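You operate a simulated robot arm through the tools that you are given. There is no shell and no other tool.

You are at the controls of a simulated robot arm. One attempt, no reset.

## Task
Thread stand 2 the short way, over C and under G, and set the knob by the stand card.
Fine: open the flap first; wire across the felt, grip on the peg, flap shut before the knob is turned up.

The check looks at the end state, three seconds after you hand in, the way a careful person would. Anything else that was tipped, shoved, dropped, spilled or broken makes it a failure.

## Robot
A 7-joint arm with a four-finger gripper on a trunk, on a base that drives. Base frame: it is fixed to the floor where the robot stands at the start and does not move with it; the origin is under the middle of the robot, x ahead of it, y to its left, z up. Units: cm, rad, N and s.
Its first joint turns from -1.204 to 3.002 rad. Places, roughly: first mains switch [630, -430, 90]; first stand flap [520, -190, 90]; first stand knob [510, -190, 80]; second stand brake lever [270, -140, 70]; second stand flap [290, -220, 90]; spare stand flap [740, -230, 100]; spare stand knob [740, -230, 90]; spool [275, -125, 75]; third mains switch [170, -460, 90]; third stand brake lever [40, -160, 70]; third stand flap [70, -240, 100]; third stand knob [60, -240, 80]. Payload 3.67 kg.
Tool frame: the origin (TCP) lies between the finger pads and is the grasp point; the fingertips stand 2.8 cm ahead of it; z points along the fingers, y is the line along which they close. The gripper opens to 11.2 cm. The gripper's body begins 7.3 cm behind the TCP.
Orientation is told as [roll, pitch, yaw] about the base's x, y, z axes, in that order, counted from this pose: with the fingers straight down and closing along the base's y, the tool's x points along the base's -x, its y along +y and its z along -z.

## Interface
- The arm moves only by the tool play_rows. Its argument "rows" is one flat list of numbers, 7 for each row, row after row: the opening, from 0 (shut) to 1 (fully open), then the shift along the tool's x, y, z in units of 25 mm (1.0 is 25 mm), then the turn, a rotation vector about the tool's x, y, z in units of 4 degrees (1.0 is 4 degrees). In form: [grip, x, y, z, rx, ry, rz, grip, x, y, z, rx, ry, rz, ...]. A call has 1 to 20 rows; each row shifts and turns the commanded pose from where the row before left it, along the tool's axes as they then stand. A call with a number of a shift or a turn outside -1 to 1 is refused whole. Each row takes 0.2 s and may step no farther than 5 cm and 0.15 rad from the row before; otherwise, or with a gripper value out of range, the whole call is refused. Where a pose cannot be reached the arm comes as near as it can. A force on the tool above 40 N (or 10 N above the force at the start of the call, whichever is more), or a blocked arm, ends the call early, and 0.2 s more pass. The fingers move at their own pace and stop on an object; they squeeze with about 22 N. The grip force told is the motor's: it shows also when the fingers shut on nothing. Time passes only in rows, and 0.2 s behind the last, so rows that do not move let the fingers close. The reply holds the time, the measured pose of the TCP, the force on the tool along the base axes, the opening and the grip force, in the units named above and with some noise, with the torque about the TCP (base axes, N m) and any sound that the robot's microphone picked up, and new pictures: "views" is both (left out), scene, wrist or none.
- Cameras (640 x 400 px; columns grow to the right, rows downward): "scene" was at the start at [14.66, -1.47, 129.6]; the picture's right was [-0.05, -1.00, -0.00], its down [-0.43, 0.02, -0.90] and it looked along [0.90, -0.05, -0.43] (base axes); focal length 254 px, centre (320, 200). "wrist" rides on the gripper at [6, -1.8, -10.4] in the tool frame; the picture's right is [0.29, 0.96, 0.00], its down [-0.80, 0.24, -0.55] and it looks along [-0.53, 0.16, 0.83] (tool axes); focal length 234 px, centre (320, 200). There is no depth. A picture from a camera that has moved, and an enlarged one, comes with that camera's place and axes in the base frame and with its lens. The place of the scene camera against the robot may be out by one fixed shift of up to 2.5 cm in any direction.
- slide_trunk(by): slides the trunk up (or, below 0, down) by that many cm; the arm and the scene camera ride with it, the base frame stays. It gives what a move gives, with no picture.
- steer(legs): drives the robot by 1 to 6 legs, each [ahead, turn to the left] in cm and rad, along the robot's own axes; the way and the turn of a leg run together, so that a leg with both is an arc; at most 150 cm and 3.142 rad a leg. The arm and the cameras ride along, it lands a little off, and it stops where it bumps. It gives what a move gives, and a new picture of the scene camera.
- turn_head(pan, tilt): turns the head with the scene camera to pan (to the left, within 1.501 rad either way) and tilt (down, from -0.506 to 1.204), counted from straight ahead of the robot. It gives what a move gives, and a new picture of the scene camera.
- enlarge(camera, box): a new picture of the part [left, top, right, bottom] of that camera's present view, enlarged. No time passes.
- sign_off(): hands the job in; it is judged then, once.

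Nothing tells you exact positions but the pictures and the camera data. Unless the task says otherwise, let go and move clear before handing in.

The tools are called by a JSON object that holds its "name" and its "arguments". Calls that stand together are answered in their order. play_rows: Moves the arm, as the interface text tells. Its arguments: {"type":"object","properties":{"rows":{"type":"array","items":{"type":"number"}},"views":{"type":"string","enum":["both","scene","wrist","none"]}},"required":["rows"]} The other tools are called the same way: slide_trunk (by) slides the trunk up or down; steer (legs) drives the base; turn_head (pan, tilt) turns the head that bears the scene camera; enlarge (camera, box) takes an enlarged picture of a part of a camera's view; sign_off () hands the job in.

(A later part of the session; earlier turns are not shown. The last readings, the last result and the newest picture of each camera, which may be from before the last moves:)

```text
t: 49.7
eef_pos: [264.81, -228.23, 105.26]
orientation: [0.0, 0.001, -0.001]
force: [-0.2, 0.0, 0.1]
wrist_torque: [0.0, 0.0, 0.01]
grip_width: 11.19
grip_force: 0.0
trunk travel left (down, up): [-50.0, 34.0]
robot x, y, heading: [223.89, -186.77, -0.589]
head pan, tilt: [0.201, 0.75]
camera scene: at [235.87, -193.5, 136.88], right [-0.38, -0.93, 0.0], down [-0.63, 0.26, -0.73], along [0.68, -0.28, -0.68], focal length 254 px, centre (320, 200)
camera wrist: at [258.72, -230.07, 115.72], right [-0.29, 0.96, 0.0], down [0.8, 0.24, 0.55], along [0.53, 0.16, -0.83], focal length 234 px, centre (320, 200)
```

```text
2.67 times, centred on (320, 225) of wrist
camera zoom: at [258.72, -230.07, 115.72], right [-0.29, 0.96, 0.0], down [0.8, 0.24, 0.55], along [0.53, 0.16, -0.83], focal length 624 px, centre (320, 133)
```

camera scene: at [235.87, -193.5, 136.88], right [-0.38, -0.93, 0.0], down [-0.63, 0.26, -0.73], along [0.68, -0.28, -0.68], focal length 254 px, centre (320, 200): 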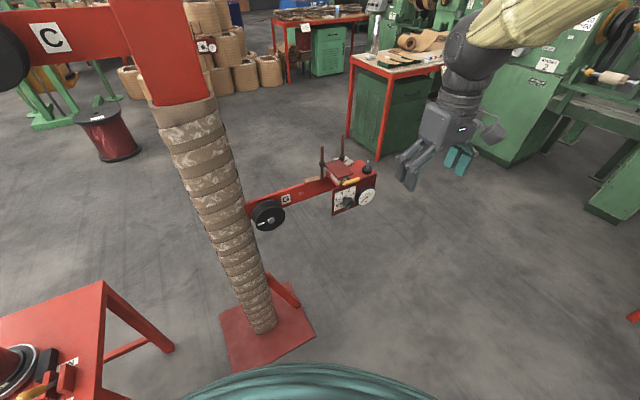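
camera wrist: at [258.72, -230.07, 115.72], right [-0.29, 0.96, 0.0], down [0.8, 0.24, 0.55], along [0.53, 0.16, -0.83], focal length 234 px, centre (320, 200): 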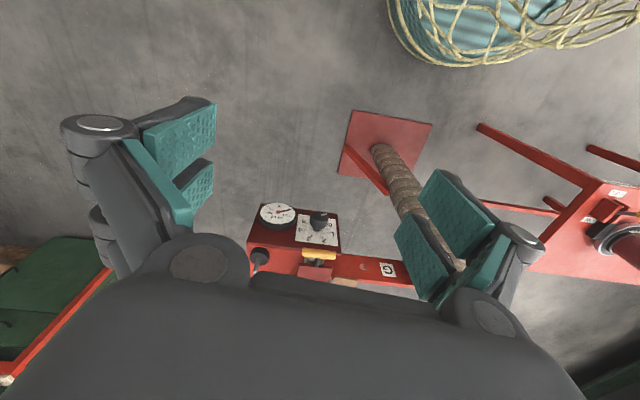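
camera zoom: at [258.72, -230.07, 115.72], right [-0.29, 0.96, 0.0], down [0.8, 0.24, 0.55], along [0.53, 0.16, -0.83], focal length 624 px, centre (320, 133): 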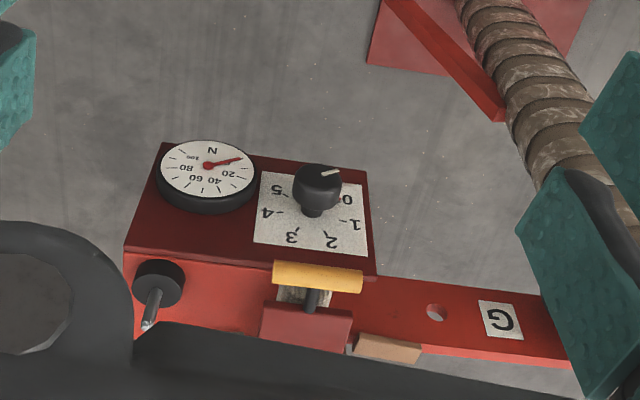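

Calibrated positions (wrist stereo): flap handle (284.9, -222.3, 90.0), hinge line x≈295.3 z≈90.7, peg tip (290.2, -231.2, 91.6), knob face (285, -222.3, 80.4). Next I go above the handle to grip its ends and swing the flap up.

{"name": "play_rows", "arguments": {"rows": [0.75, -0.891, 0.262, 0, 0, 0, 0, 0.75, -0.891, 0.262, 0, 0, 0, 0, 0.75, -0.891, 0.262, 0, 0, 0, 0, 0.75, -0.891, 0.262, 0, 0, 0, 0, 0.75, -0.891, 0.262, 0, 0, 0, 0, 0.75, -0.891, 0.262, 0, 0, 0, 0, 0.75, -0.891, 0.262, 0, 0, 0, 0, 0.75, -0.891, 0.262, 0, 0, 0, 0, 0.75, -0.891, 0.262, 0, 0, 0, 0, 0.75, 0, 0, 0.6, 0, 0, 0, 0.75, 0, 0, 0.6, 0, 0, 0, 0.75, 0, 0, 0.6, 0, 0, 0], "views": "both"}}

{"name": "enlarge", "arguments": {"camera": "wrist", "box": [200, 100, 440, 250]}}

{"name": "enlarge", "arguments": {"camera": "scene", "box": [290, 110, 418, 220]}}

```text
t: 52.3
eef_pos: [284.71, -222.3, 100.71]
orientation: [0.0, -0.001, -0.002]
force: [0.6, -0.4, 0.5]
wrist_torque: [0.0, 0.02, 0.0]
grip_width: 8.43
grip_force: 0.1
trunk travel left (down, up): [-50.0, 34.0]
robot x, y, heading: [223.44, -186.5, -0.59]
head pan, tilt: [0.201, 0.75]
camera scene: at [235.91, -193.52, 136.88], right [-0.38, -0.93, 0.0], down [-0.63, 0.26, -0.73], along [0.68, -0.28, -0.68], focal length 254 px, centre (320, 200)
camera wrist: at [278.78, -224.14, 111.28], right [-0.29, 0.96, 0.0], down [0.8, 0.24, 0.55], along [0.53, 0.16, -0.83], focal length 234 px, centre (320, 200)
```

scene: 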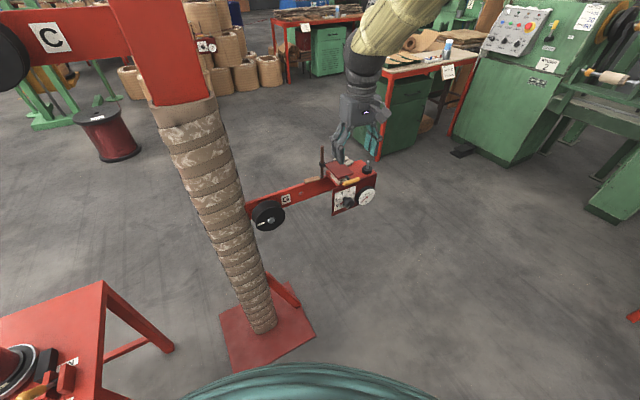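
wrist: 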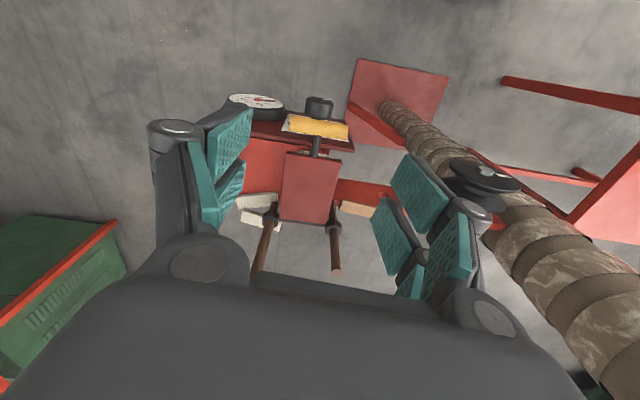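

```text
2.67 times, centred on (320, 175) of wrist
camera zoom: at [278.78, -224.14, 111.28], right [-0.29, 0.96, 0.0], down [0.8, 0.24, 0.55], along [0.53, 0.16, -0.83], focal length 624 px, centre (320, 267)
```

zoom: 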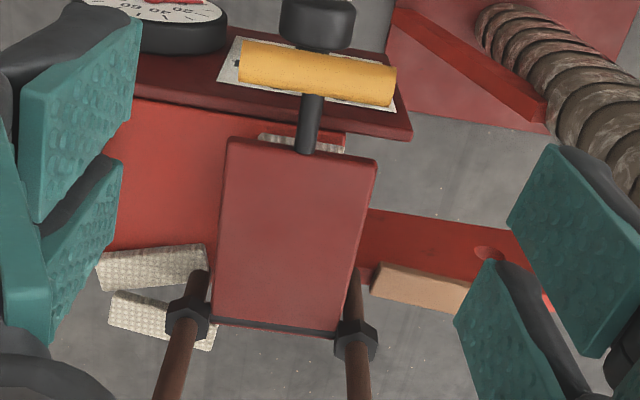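

```text
3.64 times, centred on (354, 165) of scene
camera zoom: at [235.91, -193.52, 136.88], right [-0.38, -0.93, 0.0], down [-0.63, 0.26, -0.73], along [0.68, -0.28, -0.68], focal length 924 px, centre (196, 327)
```

zoom: 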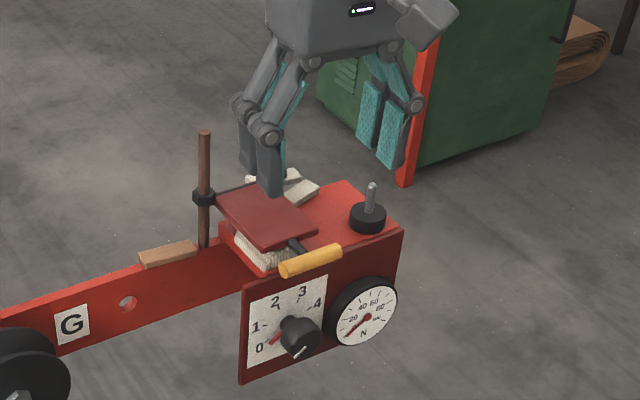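

The gripper is centred above the handle. I'll descend to z≈91.2 and close on the bar's ends.

{"name": "play_rows", "arguments": {"rows": [0.75, 0, 0, 0.95, 0, 0, 0, 0.75, 0, 0, 0.95, 0, 0, 0, 0.75, 0, 0, 0.95, 0, 0, 0, 0.75, 0, 0, 0.95, 0, 0, 0, 0.4, 0, 0, 0, 0, 0, 0, 0.4, 0, 0, 0, 0, 0, 0, 0.4, 0, 0, 0, 0, 0, 0], "views": "both"}}

{"name": "enlarge", "arguments": {"camera": "wrist", "box": [200, 100, 440, 250]}}

{"name": "enlarge", "arguments": {"camera": "scene", "box": [290, 110, 418, 220]}}

```text
t: 53.9
eef_pos: [284.75, -222.41, 91.06]
orientation: [0.001, -0.001, -0.002]
force: [4.3, -5.6, -1.7]
wrist_torque: [-0.21, 0.06, 0.23]
grip_width: 6.3
grip_force: 45.1
trunk travel left (down, up): [-50.0, 34.0]
robot x, y, heading: [223.58, -186.15, -0.594]
head pan, tilt: [0.201, 0.75]
camera scene: at [235.93, -193.56, 136.87], right [-0.38, -0.93, 0.0], down [-0.63, 0.26, -0.73], along [0.68, -0.28, -0.68], focal length 254 px, centre (320, 200)
camera wrist: at [278.7, -224.26, 101.59], right [-0.29, 0.96, 0.0], down [0.8, 0.24, 0.55], along [0.53, 0.16, -0.83], focal length 234 px, centre (320, 200)
```

scene: 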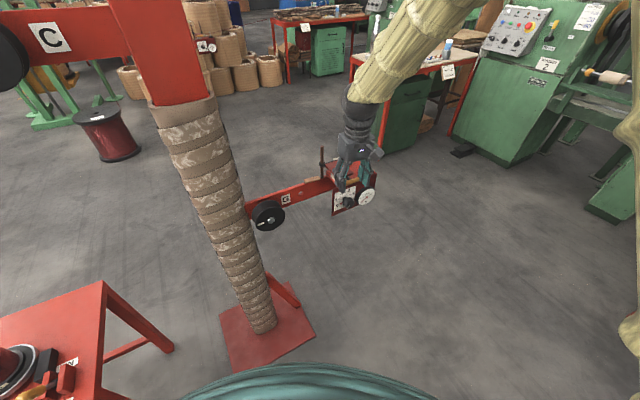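
wrist: 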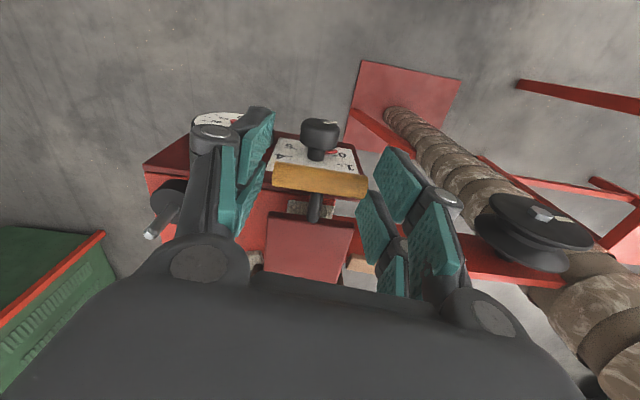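

```text
2.67 times, centred on (320, 175) of wrist
camera zoom: at [278.7, -224.26, 101.59], right [-0.29, 0.96, 0.0], down [0.8, 0.24, 0.55], along [0.53, 0.16, -0.83], focal length 624 px, centre (320, 267)
```

zoom: 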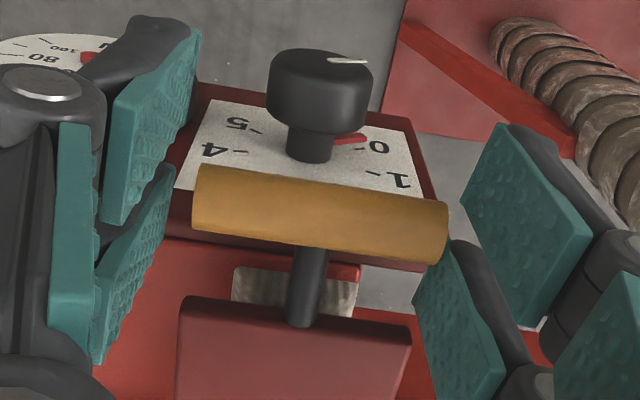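

```text
3.64 times, centred on (354, 165) of scene
camera zoom: at [235.93, -193.56, 136.87], right [-0.38, -0.93, 0.0], down [-0.63, 0.26, -0.73], along [0.68, -0.28, -0.68], focal length 924 px, centre (196, 327)
```

zoom: 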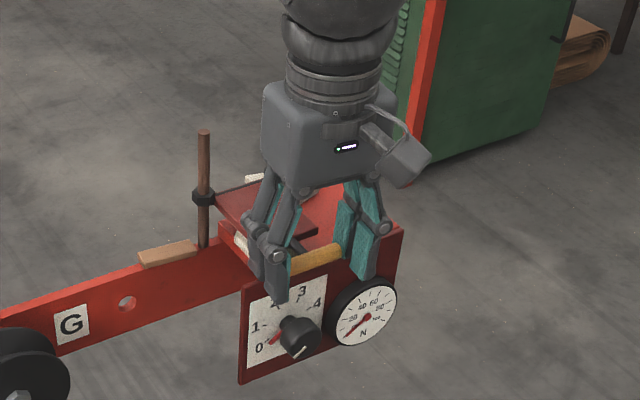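

The bar is not exactly along y: the stand is yawed about +0.15 rad, so the pads only caught corners. I'll open, turn the tool by +0.15 rad and close again.

{"name": "play_rows", "arguments": {"rows": [0.75, 0, 0, 0, 0, 0, 0, 0.75, 0, 0, 0, 0, 0, -0.72, 0.75, 0, 0, 0, 0, 0, -0.72, 0.75, 0, 0, 0, 0, 0, -0.72, 0.4, 0, 0, 0, 0, 0, 0, 0.4, 0, 0, 0, 0, 0, 0, 0.4, 0, 0, 0, 0, 0, 0], "views": "both"}}

{"name": "enlarge", "arguments": {"camera": "wrist", "box": [200, 100, 440, 250]}}

{"name": "enlarge", "arguments": {"camera": "scene", "box": [290, 110, 418, 220]}}

```text
t: 55.5
eef_pos: [284.77, -222.45, 91.16]
orientation: [-0.001, 0.0, 0.15]
force: [6.3, -7.3, 4.7]
wrist_torque: [-0.23, -0.27, -0.06]
grip_width: 6.17
grip_force: 45.4
trunk travel left (down, up): [-50.0, 34.0]
robot x, y, heading: [223.36, -186.58, -0.588]
head pan, tilt: [0.201, 0.75]
camera scene: at [235.9, -193.54, 136.88], right [-0.38, -0.93, 0.0], down [-0.63, 0.26, -0.73], along [0.68, -0.28, -0.68], focal length 254 px, centre (320, 200)
camera wrist: at [279.12, -225.03, 101.68], right [-0.43, 0.9, 0.0], down [0.75, 0.36, 0.55], along [0.5, 0.24, -0.83], focal length 234 px, centre (320, 200)
```

scene: 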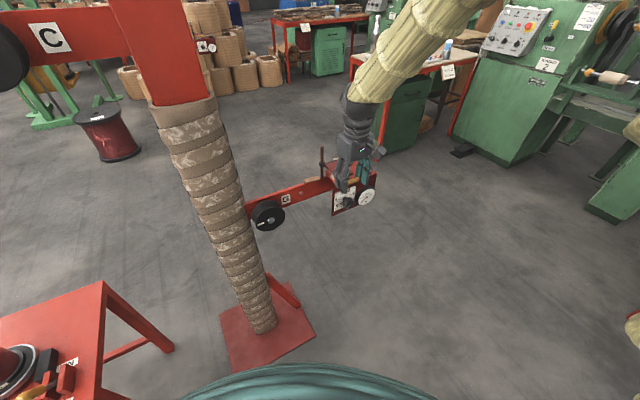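
wrist: 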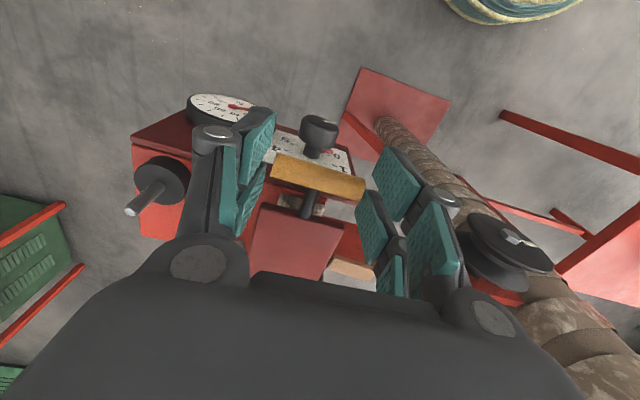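

```text
2.67 times, centred on (320, 175) of wrist
camera zoom: at [279.12, -225.03, 101.68], right [-0.43, 0.9, 0.0], down [0.75, 0.36, 0.55], along [0.5, 0.24, -0.83], focal length 624 px, centre (320, 267)
```

zoom: 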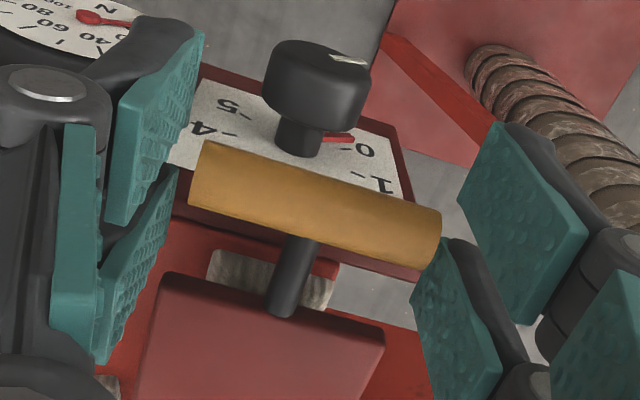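

```text
3.64 times, centred on (354, 165) of scene
camera zoom: at [235.9, -193.54, 136.88], right [-0.38, -0.93, 0.0], down [-0.63, 0.26, -0.73], along [0.68, -0.28, -0.68], focal length 924 px, centre (196, 327)
```

zoom: 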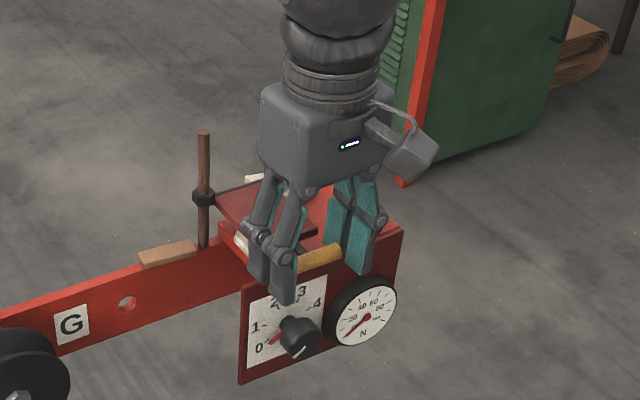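

Slightly over-rotated: the right yaw is about 0.10. I'll reopen, turn back a bit, and close again.

{"name": "play_rows", "arguments": {"rows": [0.75, 0, 0, 0, 0, 0, 0, 0.75, 0, 0, 0, 0, 0, 0.7, 0.4, 0, 0, 0, 0, 0, 0, 0.4, 0, 0, 0, 0, 0, 0, 0.4, 0, 0, 0, 0, 0, 0], "views": "wrist"}}

{"name": "enlarge", "arguments": {"camera": "wrist", "box": [200, 100, 440, 250]}}

{"name": "enlarge", "arguments": {"camera": "scene", "box": [320, 150, 390, 220]}}

```text
t: 56.7
eef_pos: [284.9, -222.45, 91.05]
orientation: [0.001, 0.0, 0.1]
force: [12.6, -13.1, 8.7]
wrist_torque: [-0.14, -0.38, 0.54]
grip_width: 6.08
grip_force: 45.1
trunk travel left (down, up): [-50.0, 34.0]
robot x, y, heading: [223.34, -186.17, -0.589]
head pan, tilt: [0.201, 0.75]
camera wrist: at [279.05, -224.8, 101.68], right [-0.38, 0.92, 0.0], down [0.77, 0.32, 0.56], along [0.51, 0.21, -0.83], focal length 234 px, centre (320, 200)
```

wrist: 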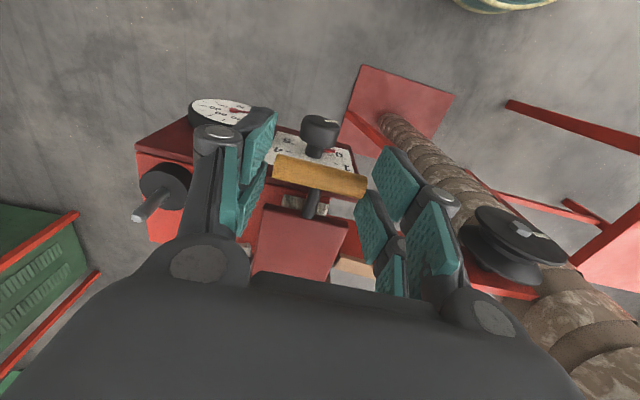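

```text
2.67 times, centred on (320, 175) of wrist
camera zoom: at [279.05, -224.8, 101.68], right [-0.38, 0.92, 0.0], down [0.77, 0.32, 0.56], along [0.51, 0.21, -0.83], focal length 624 px, centre (320, 267)
```

zoom: 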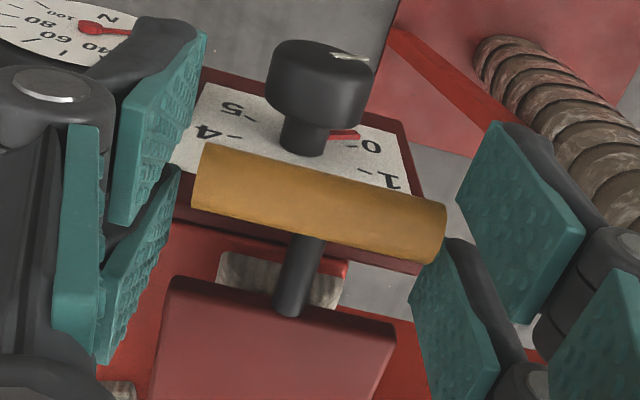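

```text
5.71 times, centred on (355, 185) of scene
camera zoom: at [235.93, -193.59, 136.88], right [-0.38, -0.93, 0.0], down [-0.63, 0.26, -0.73], along [0.68, -0.28, -0.68], focal length 1451 px, centre (120, 286)
```

zoom: 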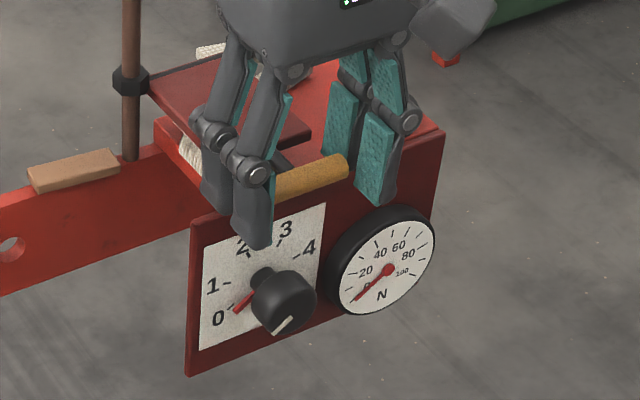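

Forces suggest the bar is pressing off-centre and a tip may be brushing the gauge rim. I'll reopen, raise 0.5 cm, shift -y 0.3 cm, and close again.

{"name": "play_rows", "arguments": {"rows": [0.75, 0, 0, 0, 0, 0, 0, 0.75, 0, -0.12, -0.2, 0, 0, 0, 0.75, 0, 0, 0, 0, 0, 0], "views": "none"}}

{"name": "play_rows", "arguments": {"rows": [0.4, 0, 0, 0, 0, 0, 0, 0.4, 0, 0, 0, 0, 0, 0, 0.4, 0, 0, 0, 0, 0, 0], "views": "wrist"}}

```text
t: 57.5
eef_pos: [284.65, -222.59, 91.63]
orientation: [0.002, 0.003, 0.101]
force: [0.3, 0.3, 0.3]
wrist_torque: [-0.01, -0.02, -0.06]
grip_width: 8.41
grip_force: 0.0
trunk travel left (down, up): [-50.0, 34.0]
robot x, y, heading: [223.94, -186.2, -0.592]
head pan, tilt: [0.201, 0.75]
```

```text
t: 58.3
eef_pos: [284.78, -222.45, 91.62]
orientation: [-0.001, -0.001, 0.102]
force: [6.4, 13.9, 3.4]
wrist_torque: [0.76, -0.22, 0.59]
grip_width: 6.07
grip_force: 44.9
trunk travel left (down, up): [-50.0, 34.0]
robot x, y, heading: [223.71, -186.06, -0.59]
head pan, tilt: [0.201, 0.75]
camera wrist: at [279.08, -224.82, 102.19], right [-0.38, 0.92, 0.0], down [0.77, 0.32, 0.55], along [0.51, 0.21, -0.83], focal length 234 px, centre (320, 200)
```

wrist: 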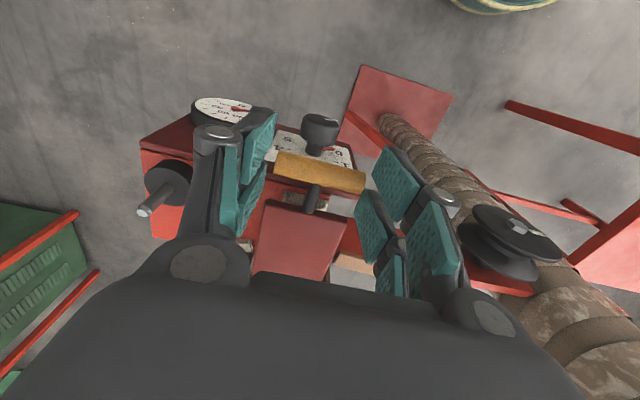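

The bar is held (about 6.1 cm long). I now lift it along the arc about the hinge, first half.

{"name": "play_rows", "arguments": {"rows": [0.4, -0.02, 0, -0.768, 0, 0, 0, 0.4, -0.156, 0, -0.748, 0, 0, 0, 0.4, -0.288, 0, -0.708, 0, 0, 0, 0.4, -0.408, 0, -0.644, 0, 0, 0], "views": "both"}}

{"name": "enlarge", "arguments": {"camera": "scene", "box": [290, 110, 418, 220]}}

```text
t: 59.3
eef_pos: [287.31, -222.23, 98.81]
orientation: [0.0, 0.002, 0.1]
force: [10.9, 13.5, -16.8]
wrist_torque: [-0.17, 0.14, 0.09]
grip_width: 6.21
grip_force: 45.7
trunk travel left (down, up): [-50.0, 34.0]
robot x, y, heading: [223.69, -186.22, -0.59]
head pan, tilt: [0.201, 0.75]
camera scene: at [236.13, -193.38, 136.86], right [-0.38, -0.93, 0.0], down [-0.63, 0.26, -0.73], along [0.68, -0.28, -0.68], focal length 254 px, centre (320, 200)
camera wrist: at [281.43, -224.55, 109.41], right [-0.38, 0.92, 0.0], down [0.77, 0.32, 0.55], along [0.51, 0.21, -0.83], focal length 234 px, centre (320, 200)
```

scene: 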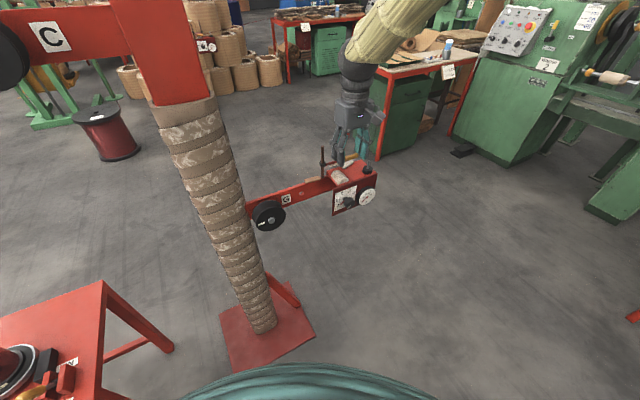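
wrist: 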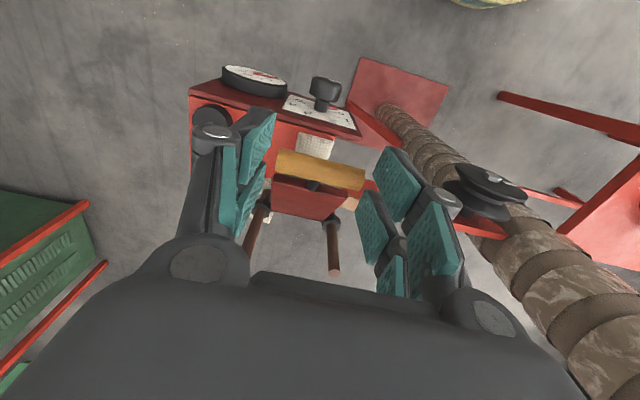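

```text
3.64 times, centred on (354, 165) of scene
camera zoom: at [236.13, -193.38, 136.86], right [-0.38, -0.93, 0.0], down [-0.63, 0.26, -0.73], along [0.68, -0.28, -0.68], focal length 924 px, centre (196, 327)
```

zoom: 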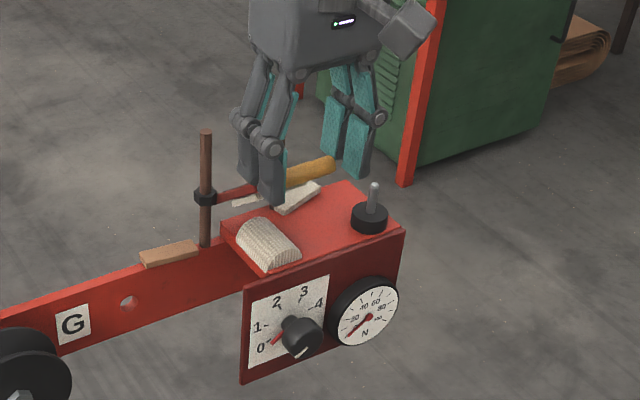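

The flap swings up with the hand and the half-round felt beneath is now exposed. Continuing the arc to vertical.

{"name": "play_rows", "arguments": {"rows": [0.4, -0.516, 0.02, -0.56, 0, 0, 0, 0.4, -0.612, 0.02, -0.46, 0, 0, 0, 0.4, -0.676, 0.02, -0.344, 0, 0, 0, 0.4, -0.736, 0.02, -0.216, 0, 0, 0], "views": "both"}}

{"name": "enlarge", "arguments": {"camera": "scene", "box": [290, 110, 418, 220]}}

```text
t: 60.3
eef_pos: [292.98, -221.54, 103.45]
orientation: [-0.005, -0.01, 0.108]
force: [-4.7, 3.3, 22.0]
wrist_torque: [0.03, 0.0, 1.28]
grip_width: 4.4
grip_force: 0.1
trunk travel left (down, up): [-50.0, 34.0]
robot x, y, heading: [223.49, -186.47, -0.591]
head pan, tilt: [0.201, 0.75]
stopped in row 4: the force on the tool passed its limit at 45 N (the readings are from after the stop); the commanded pose is now the measured one
camera scene: at [235.68, -193.34, 136.92], right [-0.38, -0.93, 0.0], down [-0.63, 0.26, -0.73], along [0.68, -0.28, -0.68], focal length 254 px, centre (320, 200)
camera wrist: at [287.19, -223.88, 113.98], right [-0.39, 0.92, -0.01], down [0.76, 0.32, 0.56], along [0.52, 0.21, -0.83], focal length 234 px, centre (320, 200)
```

scene: 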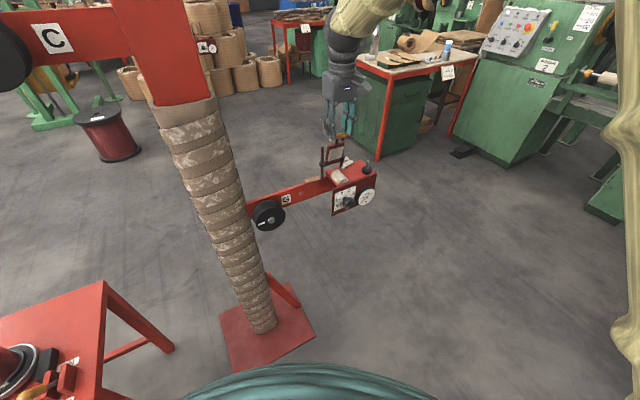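
wrist: 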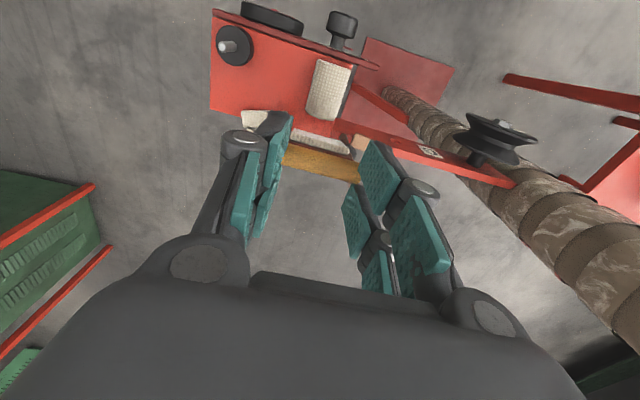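

```text
3.64 times, centred on (354, 165) of scene
camera zoom: at [235.68, -193.34, 136.92], right [-0.38, -0.93, 0.0], down [-0.63, 0.26, -0.73], along [0.68, -0.28, -0.68], focal length 924 px, centre (196, 327)
```

zoom: 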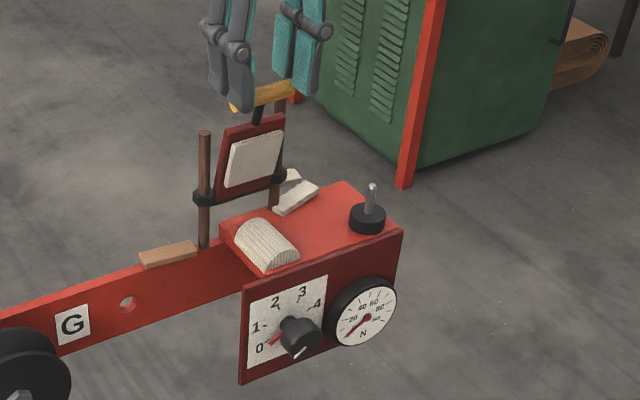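

The bar slipped out near vertical; the flap now stands about upright. I raise the hand straight up to see whether it stays.

{"name": "play_rows", "arguments": {"rows": [0.4, 0, 0, -0.4, 0, 0, 0, 0.4, 0, 0, -0.6, 0, 0, 0, 0.4, 0, 0, -0.6, 0, 0, 0, 0.4, 0, 0, 0, 0, 0, 0, 0.4, 0, 0, 0, 0, 0, 0], "views": "both"}}

{"name": "enlarge", "arguments": {"camera": "scene", "box": [290, 110, 418, 220]}}

{"name": "enlarge", "arguments": {"camera": "wrist", "box": [200, 20, 440, 200]}}

```text
t: 60.8
eef_pos: [293.01, -221.45, 103.97]
orientation: [0.004, 0.002, 0.106]
force: [-0.2, -0.4, 2.1]
wrist_torque: [0.06, 0.06, 0.0]
grip_width: 4.43
grip_force: 0.0
trunk travel left (down, up): [-50.0, 34.0]
robot x, y, heading: [223.3, -186.64, -0.587]
head pan, tilt: [0.201, 0.75]
stopped in row 2: the force on the tool passed its limit at 52 N (the readings are from after the stop); the commanded pose is now the measured one
camera scene: at [235.91, -193.58, 136.84], right [-0.38, -0.93, 0.0], down [-0.63, 0.26, -0.73], along [0.68, -0.28, -0.68], focal length 254 px, centre (320, 200)
camera wrist: at [287.36, -223.94, 114.5], right [-0.39, 0.92, 0.0], down [0.77, 0.32, 0.55], along [0.51, 0.22, -0.83], focal length 234 px, centre (320, 200)
```

scene: 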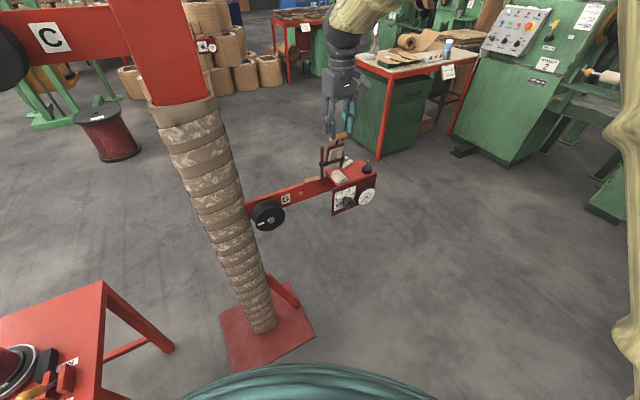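
wrist: 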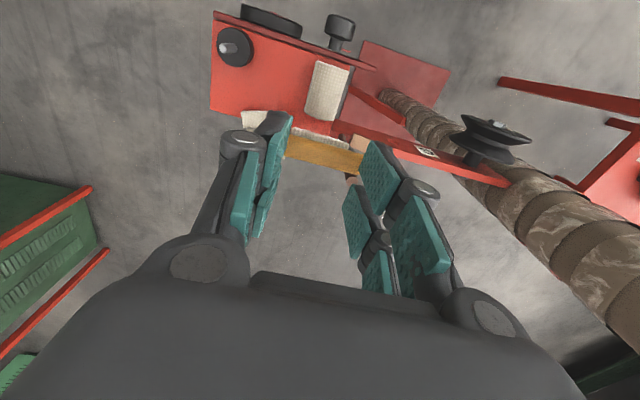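

```text
3.64 times, centred on (354, 165) of scene
camera zoom: at [235.91, -193.58, 136.84], right [-0.38, -0.93, 0.0], down [-0.63, 0.26, -0.73], along [0.68, -0.28, -0.68], focal length 924 px, centre (196, 327)
```

zoom: 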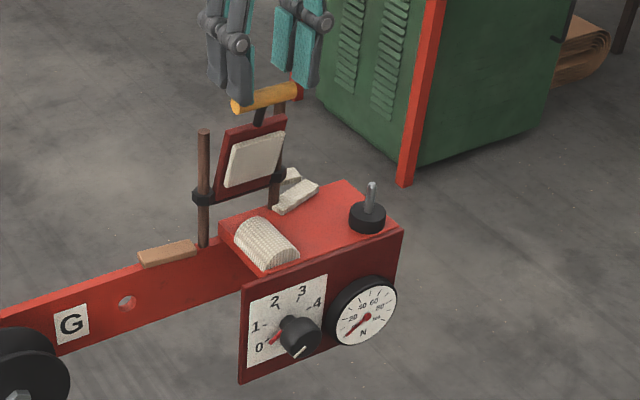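

```text
2.22 times, centred on (320, 110) of wrist
camera zoom: at [287.36, -223.94, 114.5], right [-0.39, 0.92, 0.0], down [0.77, 0.32, 0.55], along [0.51, 0.22, -0.83], focal length 520 px, centre (320, 400)
```

zoom: 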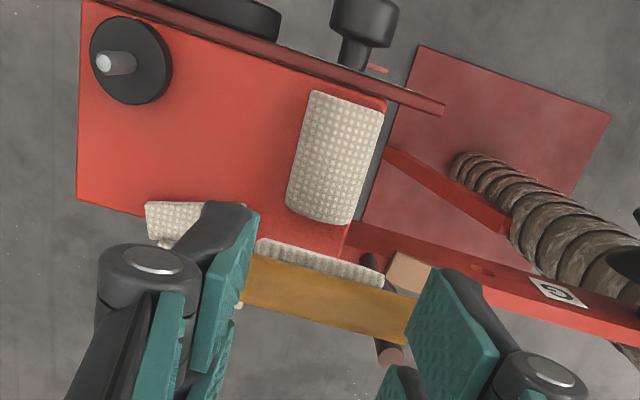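

Forces are small now. I'll raise again gently and see if the flap holds by itself.

{"name": "play_rows", "arguments": {"rows": [0.4, 0, 0, -0.3, 0, 0, 0, 0.4, 0, 0, -0.5, 0, 0, 0, 0.4, 0, 0, -0.6, 0, 0, 0, 0.4, 0, 0, 0, 0, 0, 0, 0.4, 0, 0, 0, 0, 0, 0], "views": "both"}}

{"name": "enlarge", "arguments": {"camera": "scene", "box": [290, 110, 418, 220]}}

```text
t: 62.0
eef_pos: [292.99, -221.43, 107.52]
orientation: [0.0, 0.002, 0.108]
force: [1.2, 0.0, 0.4]
wrist_torque: [0.02, 0.01, -0.02]
grip_width: 4.47
grip_force: 0.0
trunk travel left (down, up): [-50.0, 34.0]
robot x, y, heading: [223.85, -186.27, -0.596]
head pan, tilt: [0.201, 0.75]
camera scene: at [235.89, -193.48, 136.88], right [-0.38, -0.93, 0.0], down [-0.63, 0.26, -0.73], along [0.68, -0.28, -0.68], focal length 254 px, centre (320, 200)
camera wrist: at [287.35, -223.77, 118.0], right [-0.39, 0.92, 0.0], down [0.77, 0.32, 0.55], along [0.51, 0.22, -0.83], focal length 234 px, centre (320, 200)
```

scene: 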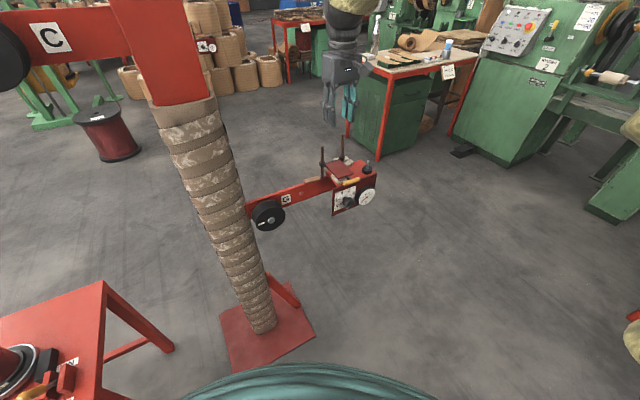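
wrist: 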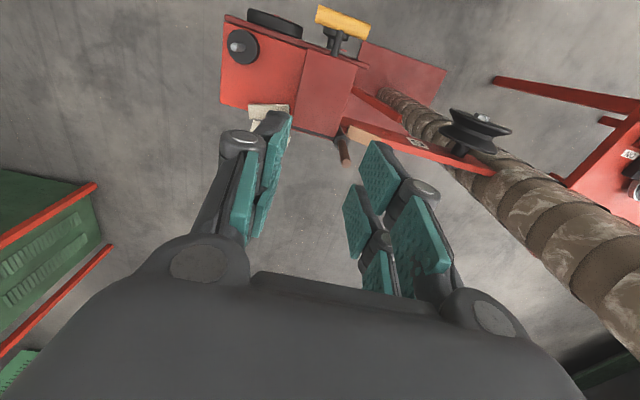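

```text
3.64 times, centred on (354, 165) of scene
camera zoom: at [235.89, -193.48, 136.88], right [-0.38, -0.93, 0.0], down [-0.63, 0.26, -0.73], along [0.68, -0.28, -0.68], focal length 924 px, centre (196, 327)
```

zoom: 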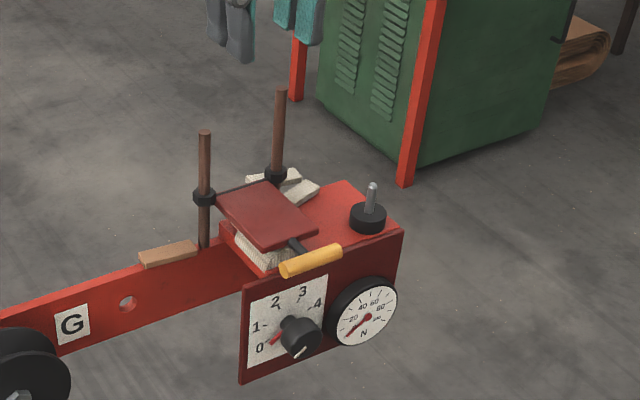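

The flap fell shut again: it was still ~14° short of vertical. Refit gives hinge (295.1, 90.5), radius 10.25; I'll regrip the bar a bit deeper and go past vertical this time.

{"name": "play_rows", "arguments": {"rows": [0.75, 0.83, -0.02, 0, 0, 0, 0, 0.75, 0.83, -0.02, 0, 0, 0, 0, 0.75, 0.83, -0.02, 0, 0, 0, 0, 0.75, 0.83, -0.03, 0, 0, 0, 0, 0.75, 0, 0, 0.93, 0, 0, 0, 0.75, 0, 0, 0.93, 0, 0, 0, 0.75, 0, 0, 0.93, 0, 0, 0, 0.75, 0, 0, 0.93, 0, 0, 0, 0.75, 0, 0, 0.93, 0, 0, 0], "views": "both"}}

{"name": "enlarge", "arguments": {"camera": "wrist", "box": [200, 80, 440, 230]}}

```text
t: 64.0
eef_pos: [284.71, -222.66, 95.9]
orientation: [0.001, 0.004, 0.108]
force: [0.1, 0.1, 0.2]
wrist_torque: [0.01, 0.01, -0.01]
grip_width: 8.38
grip_force: 0.2
trunk travel left (down, up): [-50.0, 34.0]
robot x, y, heading: [223.65, -186.53, -0.593]
head pan, tilt: [0.201, 0.75]
camera scene: at [235.95, -193.5, 136.88], right [-0.38, -0.93, 0.0], down [-0.63, 0.26, -0.73], along [0.68, -0.28, -0.68], focal length 254 px, centre (320, 200)
camera wrist: at [279.06, -225.08, 106.42], right [-0.39, 0.92, 0.0], down [0.77, 0.32, 0.55], along [0.51, 0.22, -0.83], focal length 234 px, centre (320, 200)
```

scene: 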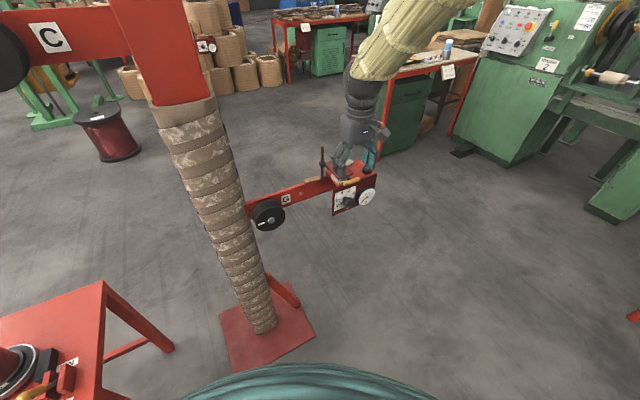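
wrist: 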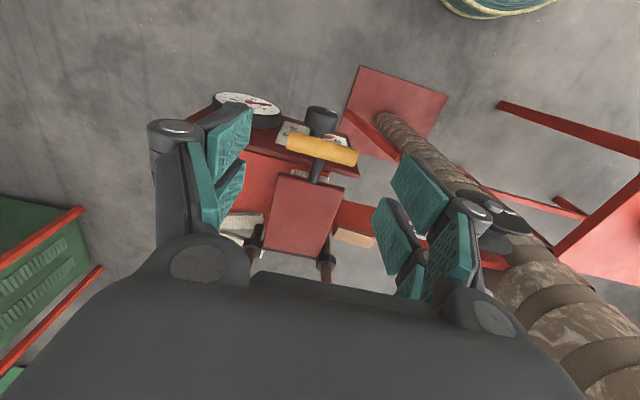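

```text
2.67 times, centred on (320, 155) of wrist
camera zoom: at [279.06, -225.08, 106.42], right [-0.39, 0.92, 0.0], down [0.77, 0.32, 0.55], along [0.51, 0.22, -0.83], focal length 624 px, centre (320, 320)
```

zoom: 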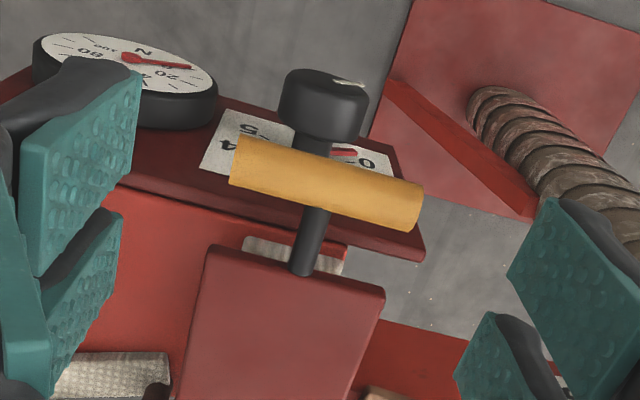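

Bar centre is at (284.9, -222.4). Small correction, descend, close.

{"name": "play_rows", "arguments": {"rows": [0.75, -0.07, 0.08, 0.66, 0, 0, 0, 0.75, 0, 0, 0.66, 0, 0, 0, 0.75, 0, 0, 0.66, 0, 0, 0, 0.75, 0, 0, 0, 0, 0, 0, 0.4, 0, 0, 0, 0, 0, 0, 0.4, 0, 0, 0, 0, 0, 0, 0.4, 0, 0, 0, 0, 0, 0], "views": "wrist"}}

```text
t: 65.6
eef_pos: [284.82, -222.35, 90.94]
orientation: [0.0, 0.004, 0.107]
force: [-2.6, -3.0, 4.0]
wrist_torque: [-0.17, 0.02, 0.24]
grip_width: 6.04
grip_force: 44.9
trunk travel left (down, up): [-50.0, 34.0]
robot x, y, heading: [223.56, -186.55, -0.588]
head pan, tilt: [0.201, 0.75]
camera wrist: at [279.14, -224.83, 101.46], right [-0.39, 0.92, 0.0], down [0.77, 0.32, 0.55], along [0.51, 0.22, -0.83], focal length 234 px, centre (320, 200)
```

wrist: 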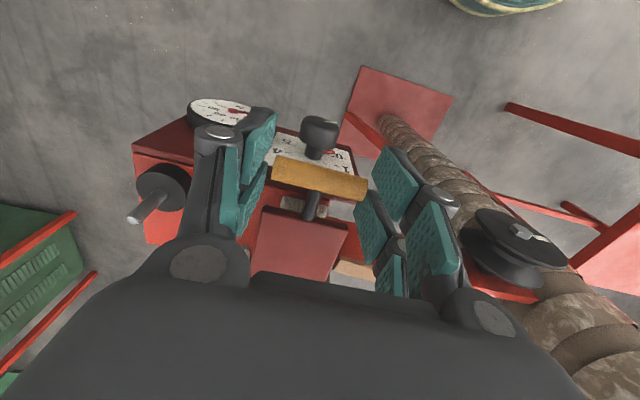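

Well centred now. Lifting along the refined arc, in two parts.

{"name": "play_rows", "arguments": {"rows": [0.4, -0.02, 0, -0.656, 0, 0, 0, 0.4, -0.124, 0, -0.648, 0, 0, 0, 0.4, -0.228, 0, -0.616, 0, 0, 0, 0.4, -0.32, 0, -0.576, 0, 0, 0, 0.4, -0.408, 0, -0.516, 0, 0, 0, 0.4, -0.488, 0, -0.444, 0, 0, 0], "views": "wrist"}}

```text
t: 67.0
eef_pos: [288.92, -221.97, 99.73]
orientation: [0.0, 0.001, 0.105]
force: [-11.1, -2.6, 3.2]
wrist_torque: [-0.42, 0.75, 0.54]
grip_width: 6.11
grip_force: 44.8
trunk travel left (down, up): [-50.0, 34.0]
robot x, y, heading: [223.75, -186.12, -0.587]
head pan, tilt: [0.201, 0.75]
camera wrist: at [283.11, -224.37, 110.26], right [-0.39, 0.92, 0.0], down [0.77, 0.32, 0.55], along [0.51, 0.21, -0.83], focal length 234 px, centre (320, 200)
```

wrist: 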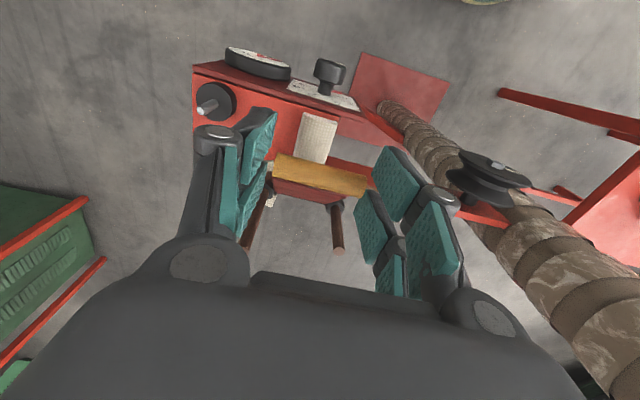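

Holding well at ~55°. Continuing in small chunks.

{"name": "play_rows", "arguments": {"rows": [0.4, -0.5, 0, -0.37, 0, 0, 0, 0.4, -0.59, 0, -0.29, 0, 0, 0, 0.4, -0.62, 0, -0.19, 0, 0, 0], "views": "wrist"}}

```text
t: 67.8
eef_pos: [293.29, -221.53, 101.84]
orientation: [0.001, -0.001, 0.107]
force: [-6.1, 2.6, 2.8]
wrist_torque: [-0.36, 0.59, 0.64]
grip_width: 6.12
grip_force: 45.7
trunk travel left (down, up): [-50.0, 34.0]
robot x, y, heading: [223.77, -186.51, -0.589]
head pan, tilt: [0.201, 0.75]
camera wrist: at [287.47, -223.87, 112.36], right [-0.39, 0.92, 0.0], down [0.77, 0.32, 0.55], along [0.51, 0.21, -0.83], focal length 234 px, centre (320, 200)
```

wrist: 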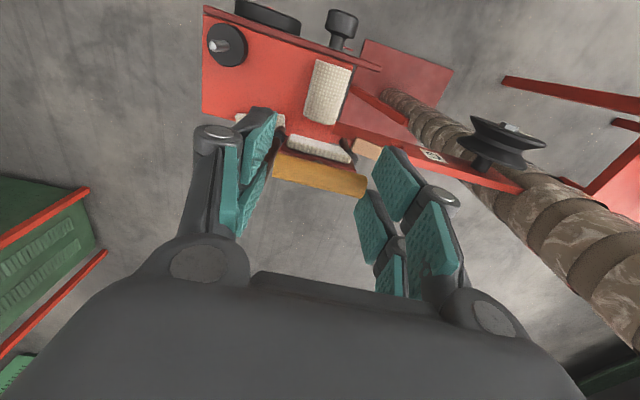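

{"name": "play_rows", "arguments": {"rows": [0.4, -0.64, 0, -0.1, 0, 0, 0, 0.4, -0.66, 0, 0.0, 0, 0, 0], "views": "both"}}

{"name": "enlarge", "arguments": {"camera": "scene", "box": [290, 110, 418, 220]}}

```text
t: 68.4
eef_pos: [296.06, -221.14, 101.97]
orientation: [0.001, 0.003, 0.103]
force: [-28.0, 8.0, 2.7]
wrist_torque: [-0.3, 0.9, 0.35]
grip_width: 6.09
grip_force: 45.5
trunk travel left (down, up): [-50.0, 34.0]
robot x, y, heading: [223.57, -186.51, -0.588]
head pan, tilt: [0.201, 0.75]
camera scene: at [235.56, -193.41, 136.91], right [-0.38, -0.92, 0.0], down [-0.63, 0.26, -0.73], along [0.68, -0.28, -0.68], focal length 254 px, centre (320, 200)
camera wrist: at [290.43, -223.54, 112.59], right [-0.39, 0.92, 0.0], down [0.77, 0.32, 0.55], along [0.51, 0.22, -0.83], focal length 234 px, centre (320, 200)
```

scene: 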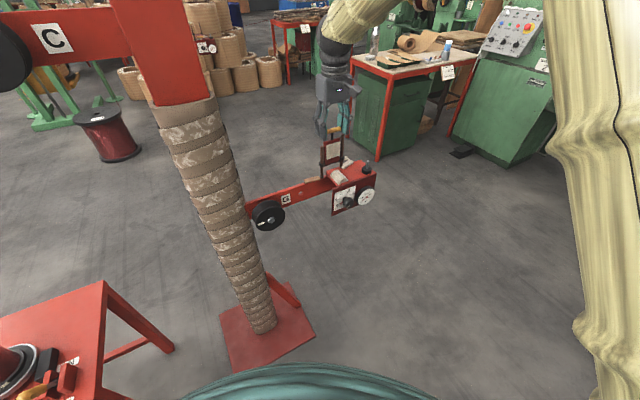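
wrist: 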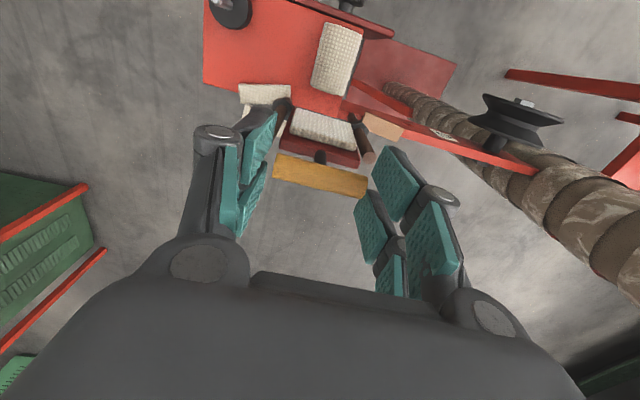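

```text
3.64 times, centred on (354, 165) of scene
camera zoom: at [235.56, -193.41, 136.91], right [-0.38, -0.92, 0.0], down [-0.63, 0.26, -0.73], along [0.68, -0.28, -0.68], focal length 924 px, centre (196, 327)
```

zoom: 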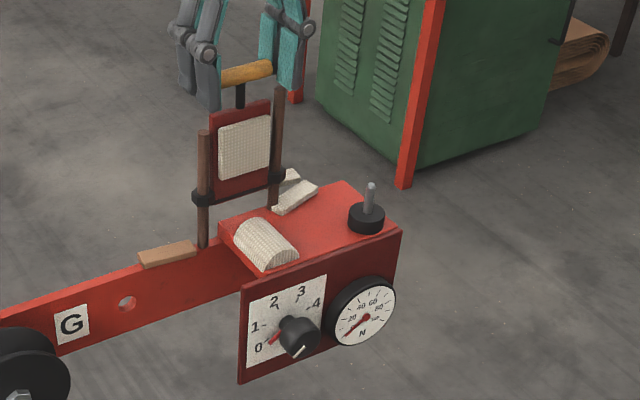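

The flap is at or slightly past vertical with force building (a stop, likely). I'll release by opening and rise slowly.

{"name": "play_rows", "arguments": {"rows": [0.65, 0, 0, 0, 0, 0, 0, 0.65, 0, 0, 0, 0, 0, 0], "views": "both"}}

{"name": "enlarge", "arguments": {"camera": "scene", "box": [290, 110, 418, 220]}}

```text
t: 69.0
eef_pos: [296.43, -221.23, 101.88]
orientation: [-0.001, 0.004, 0.106]
force: [-0.2, 0.7, -0.1]
wrist_torque: [0.0, 0.02, 0.03]
grip_width: 7.27
grip_force: 0.0
trunk travel left (down, up): [-50.0, 34.0]
robot x, y, heading: [223.82, -186.29, -0.593]
head pan, tilt: [0.201, 0.75]
camera scene: at [235.95, -193.5, 136.87], right [-0.38, -0.93, 0.0], down [-0.63, 0.26, -0.73], along [0.68, -0.28, -0.68], focal length 254 px, centre (320, 200)
camera wrist: at [290.82, -223.62, 112.47], right [-0.39, 0.92, 0.0], down [0.77, 0.32, 0.55], along [0.51, 0.22, -0.83], focal length 234 px, centre (320, 200)
```

scene: 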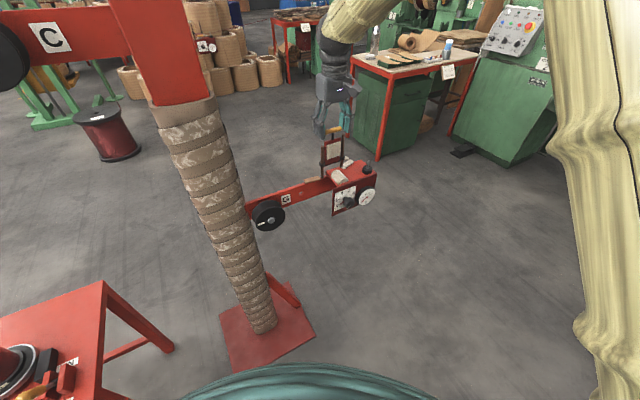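
wrist: 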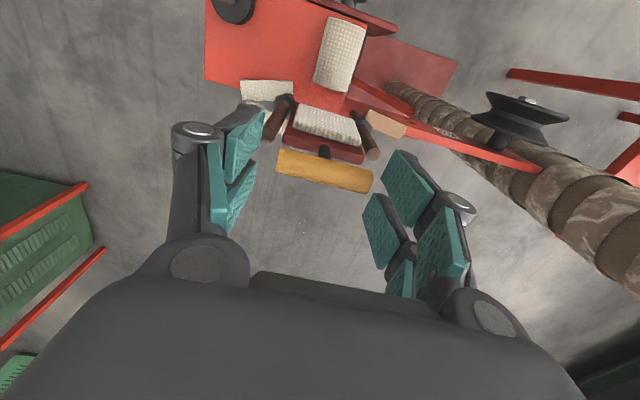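

```text
3.64 times, centred on (354, 165) of scene
camera zoom: at [235.95, -193.5, 136.87], right [-0.38, -0.93, 0.0], down [-0.63, 0.26, -0.73], along [0.68, -0.28, -0.68], focal length 924 px, centre (196, 327)
```

zoom: 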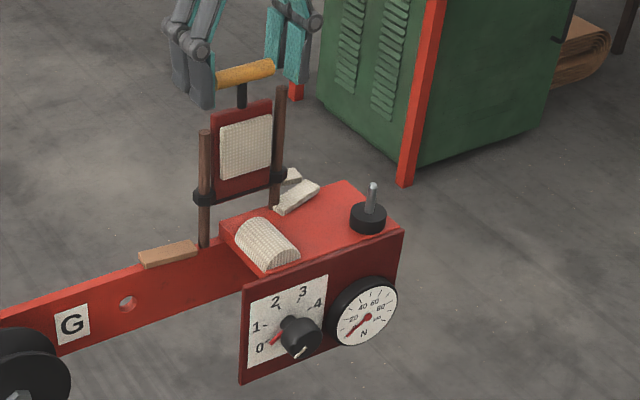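

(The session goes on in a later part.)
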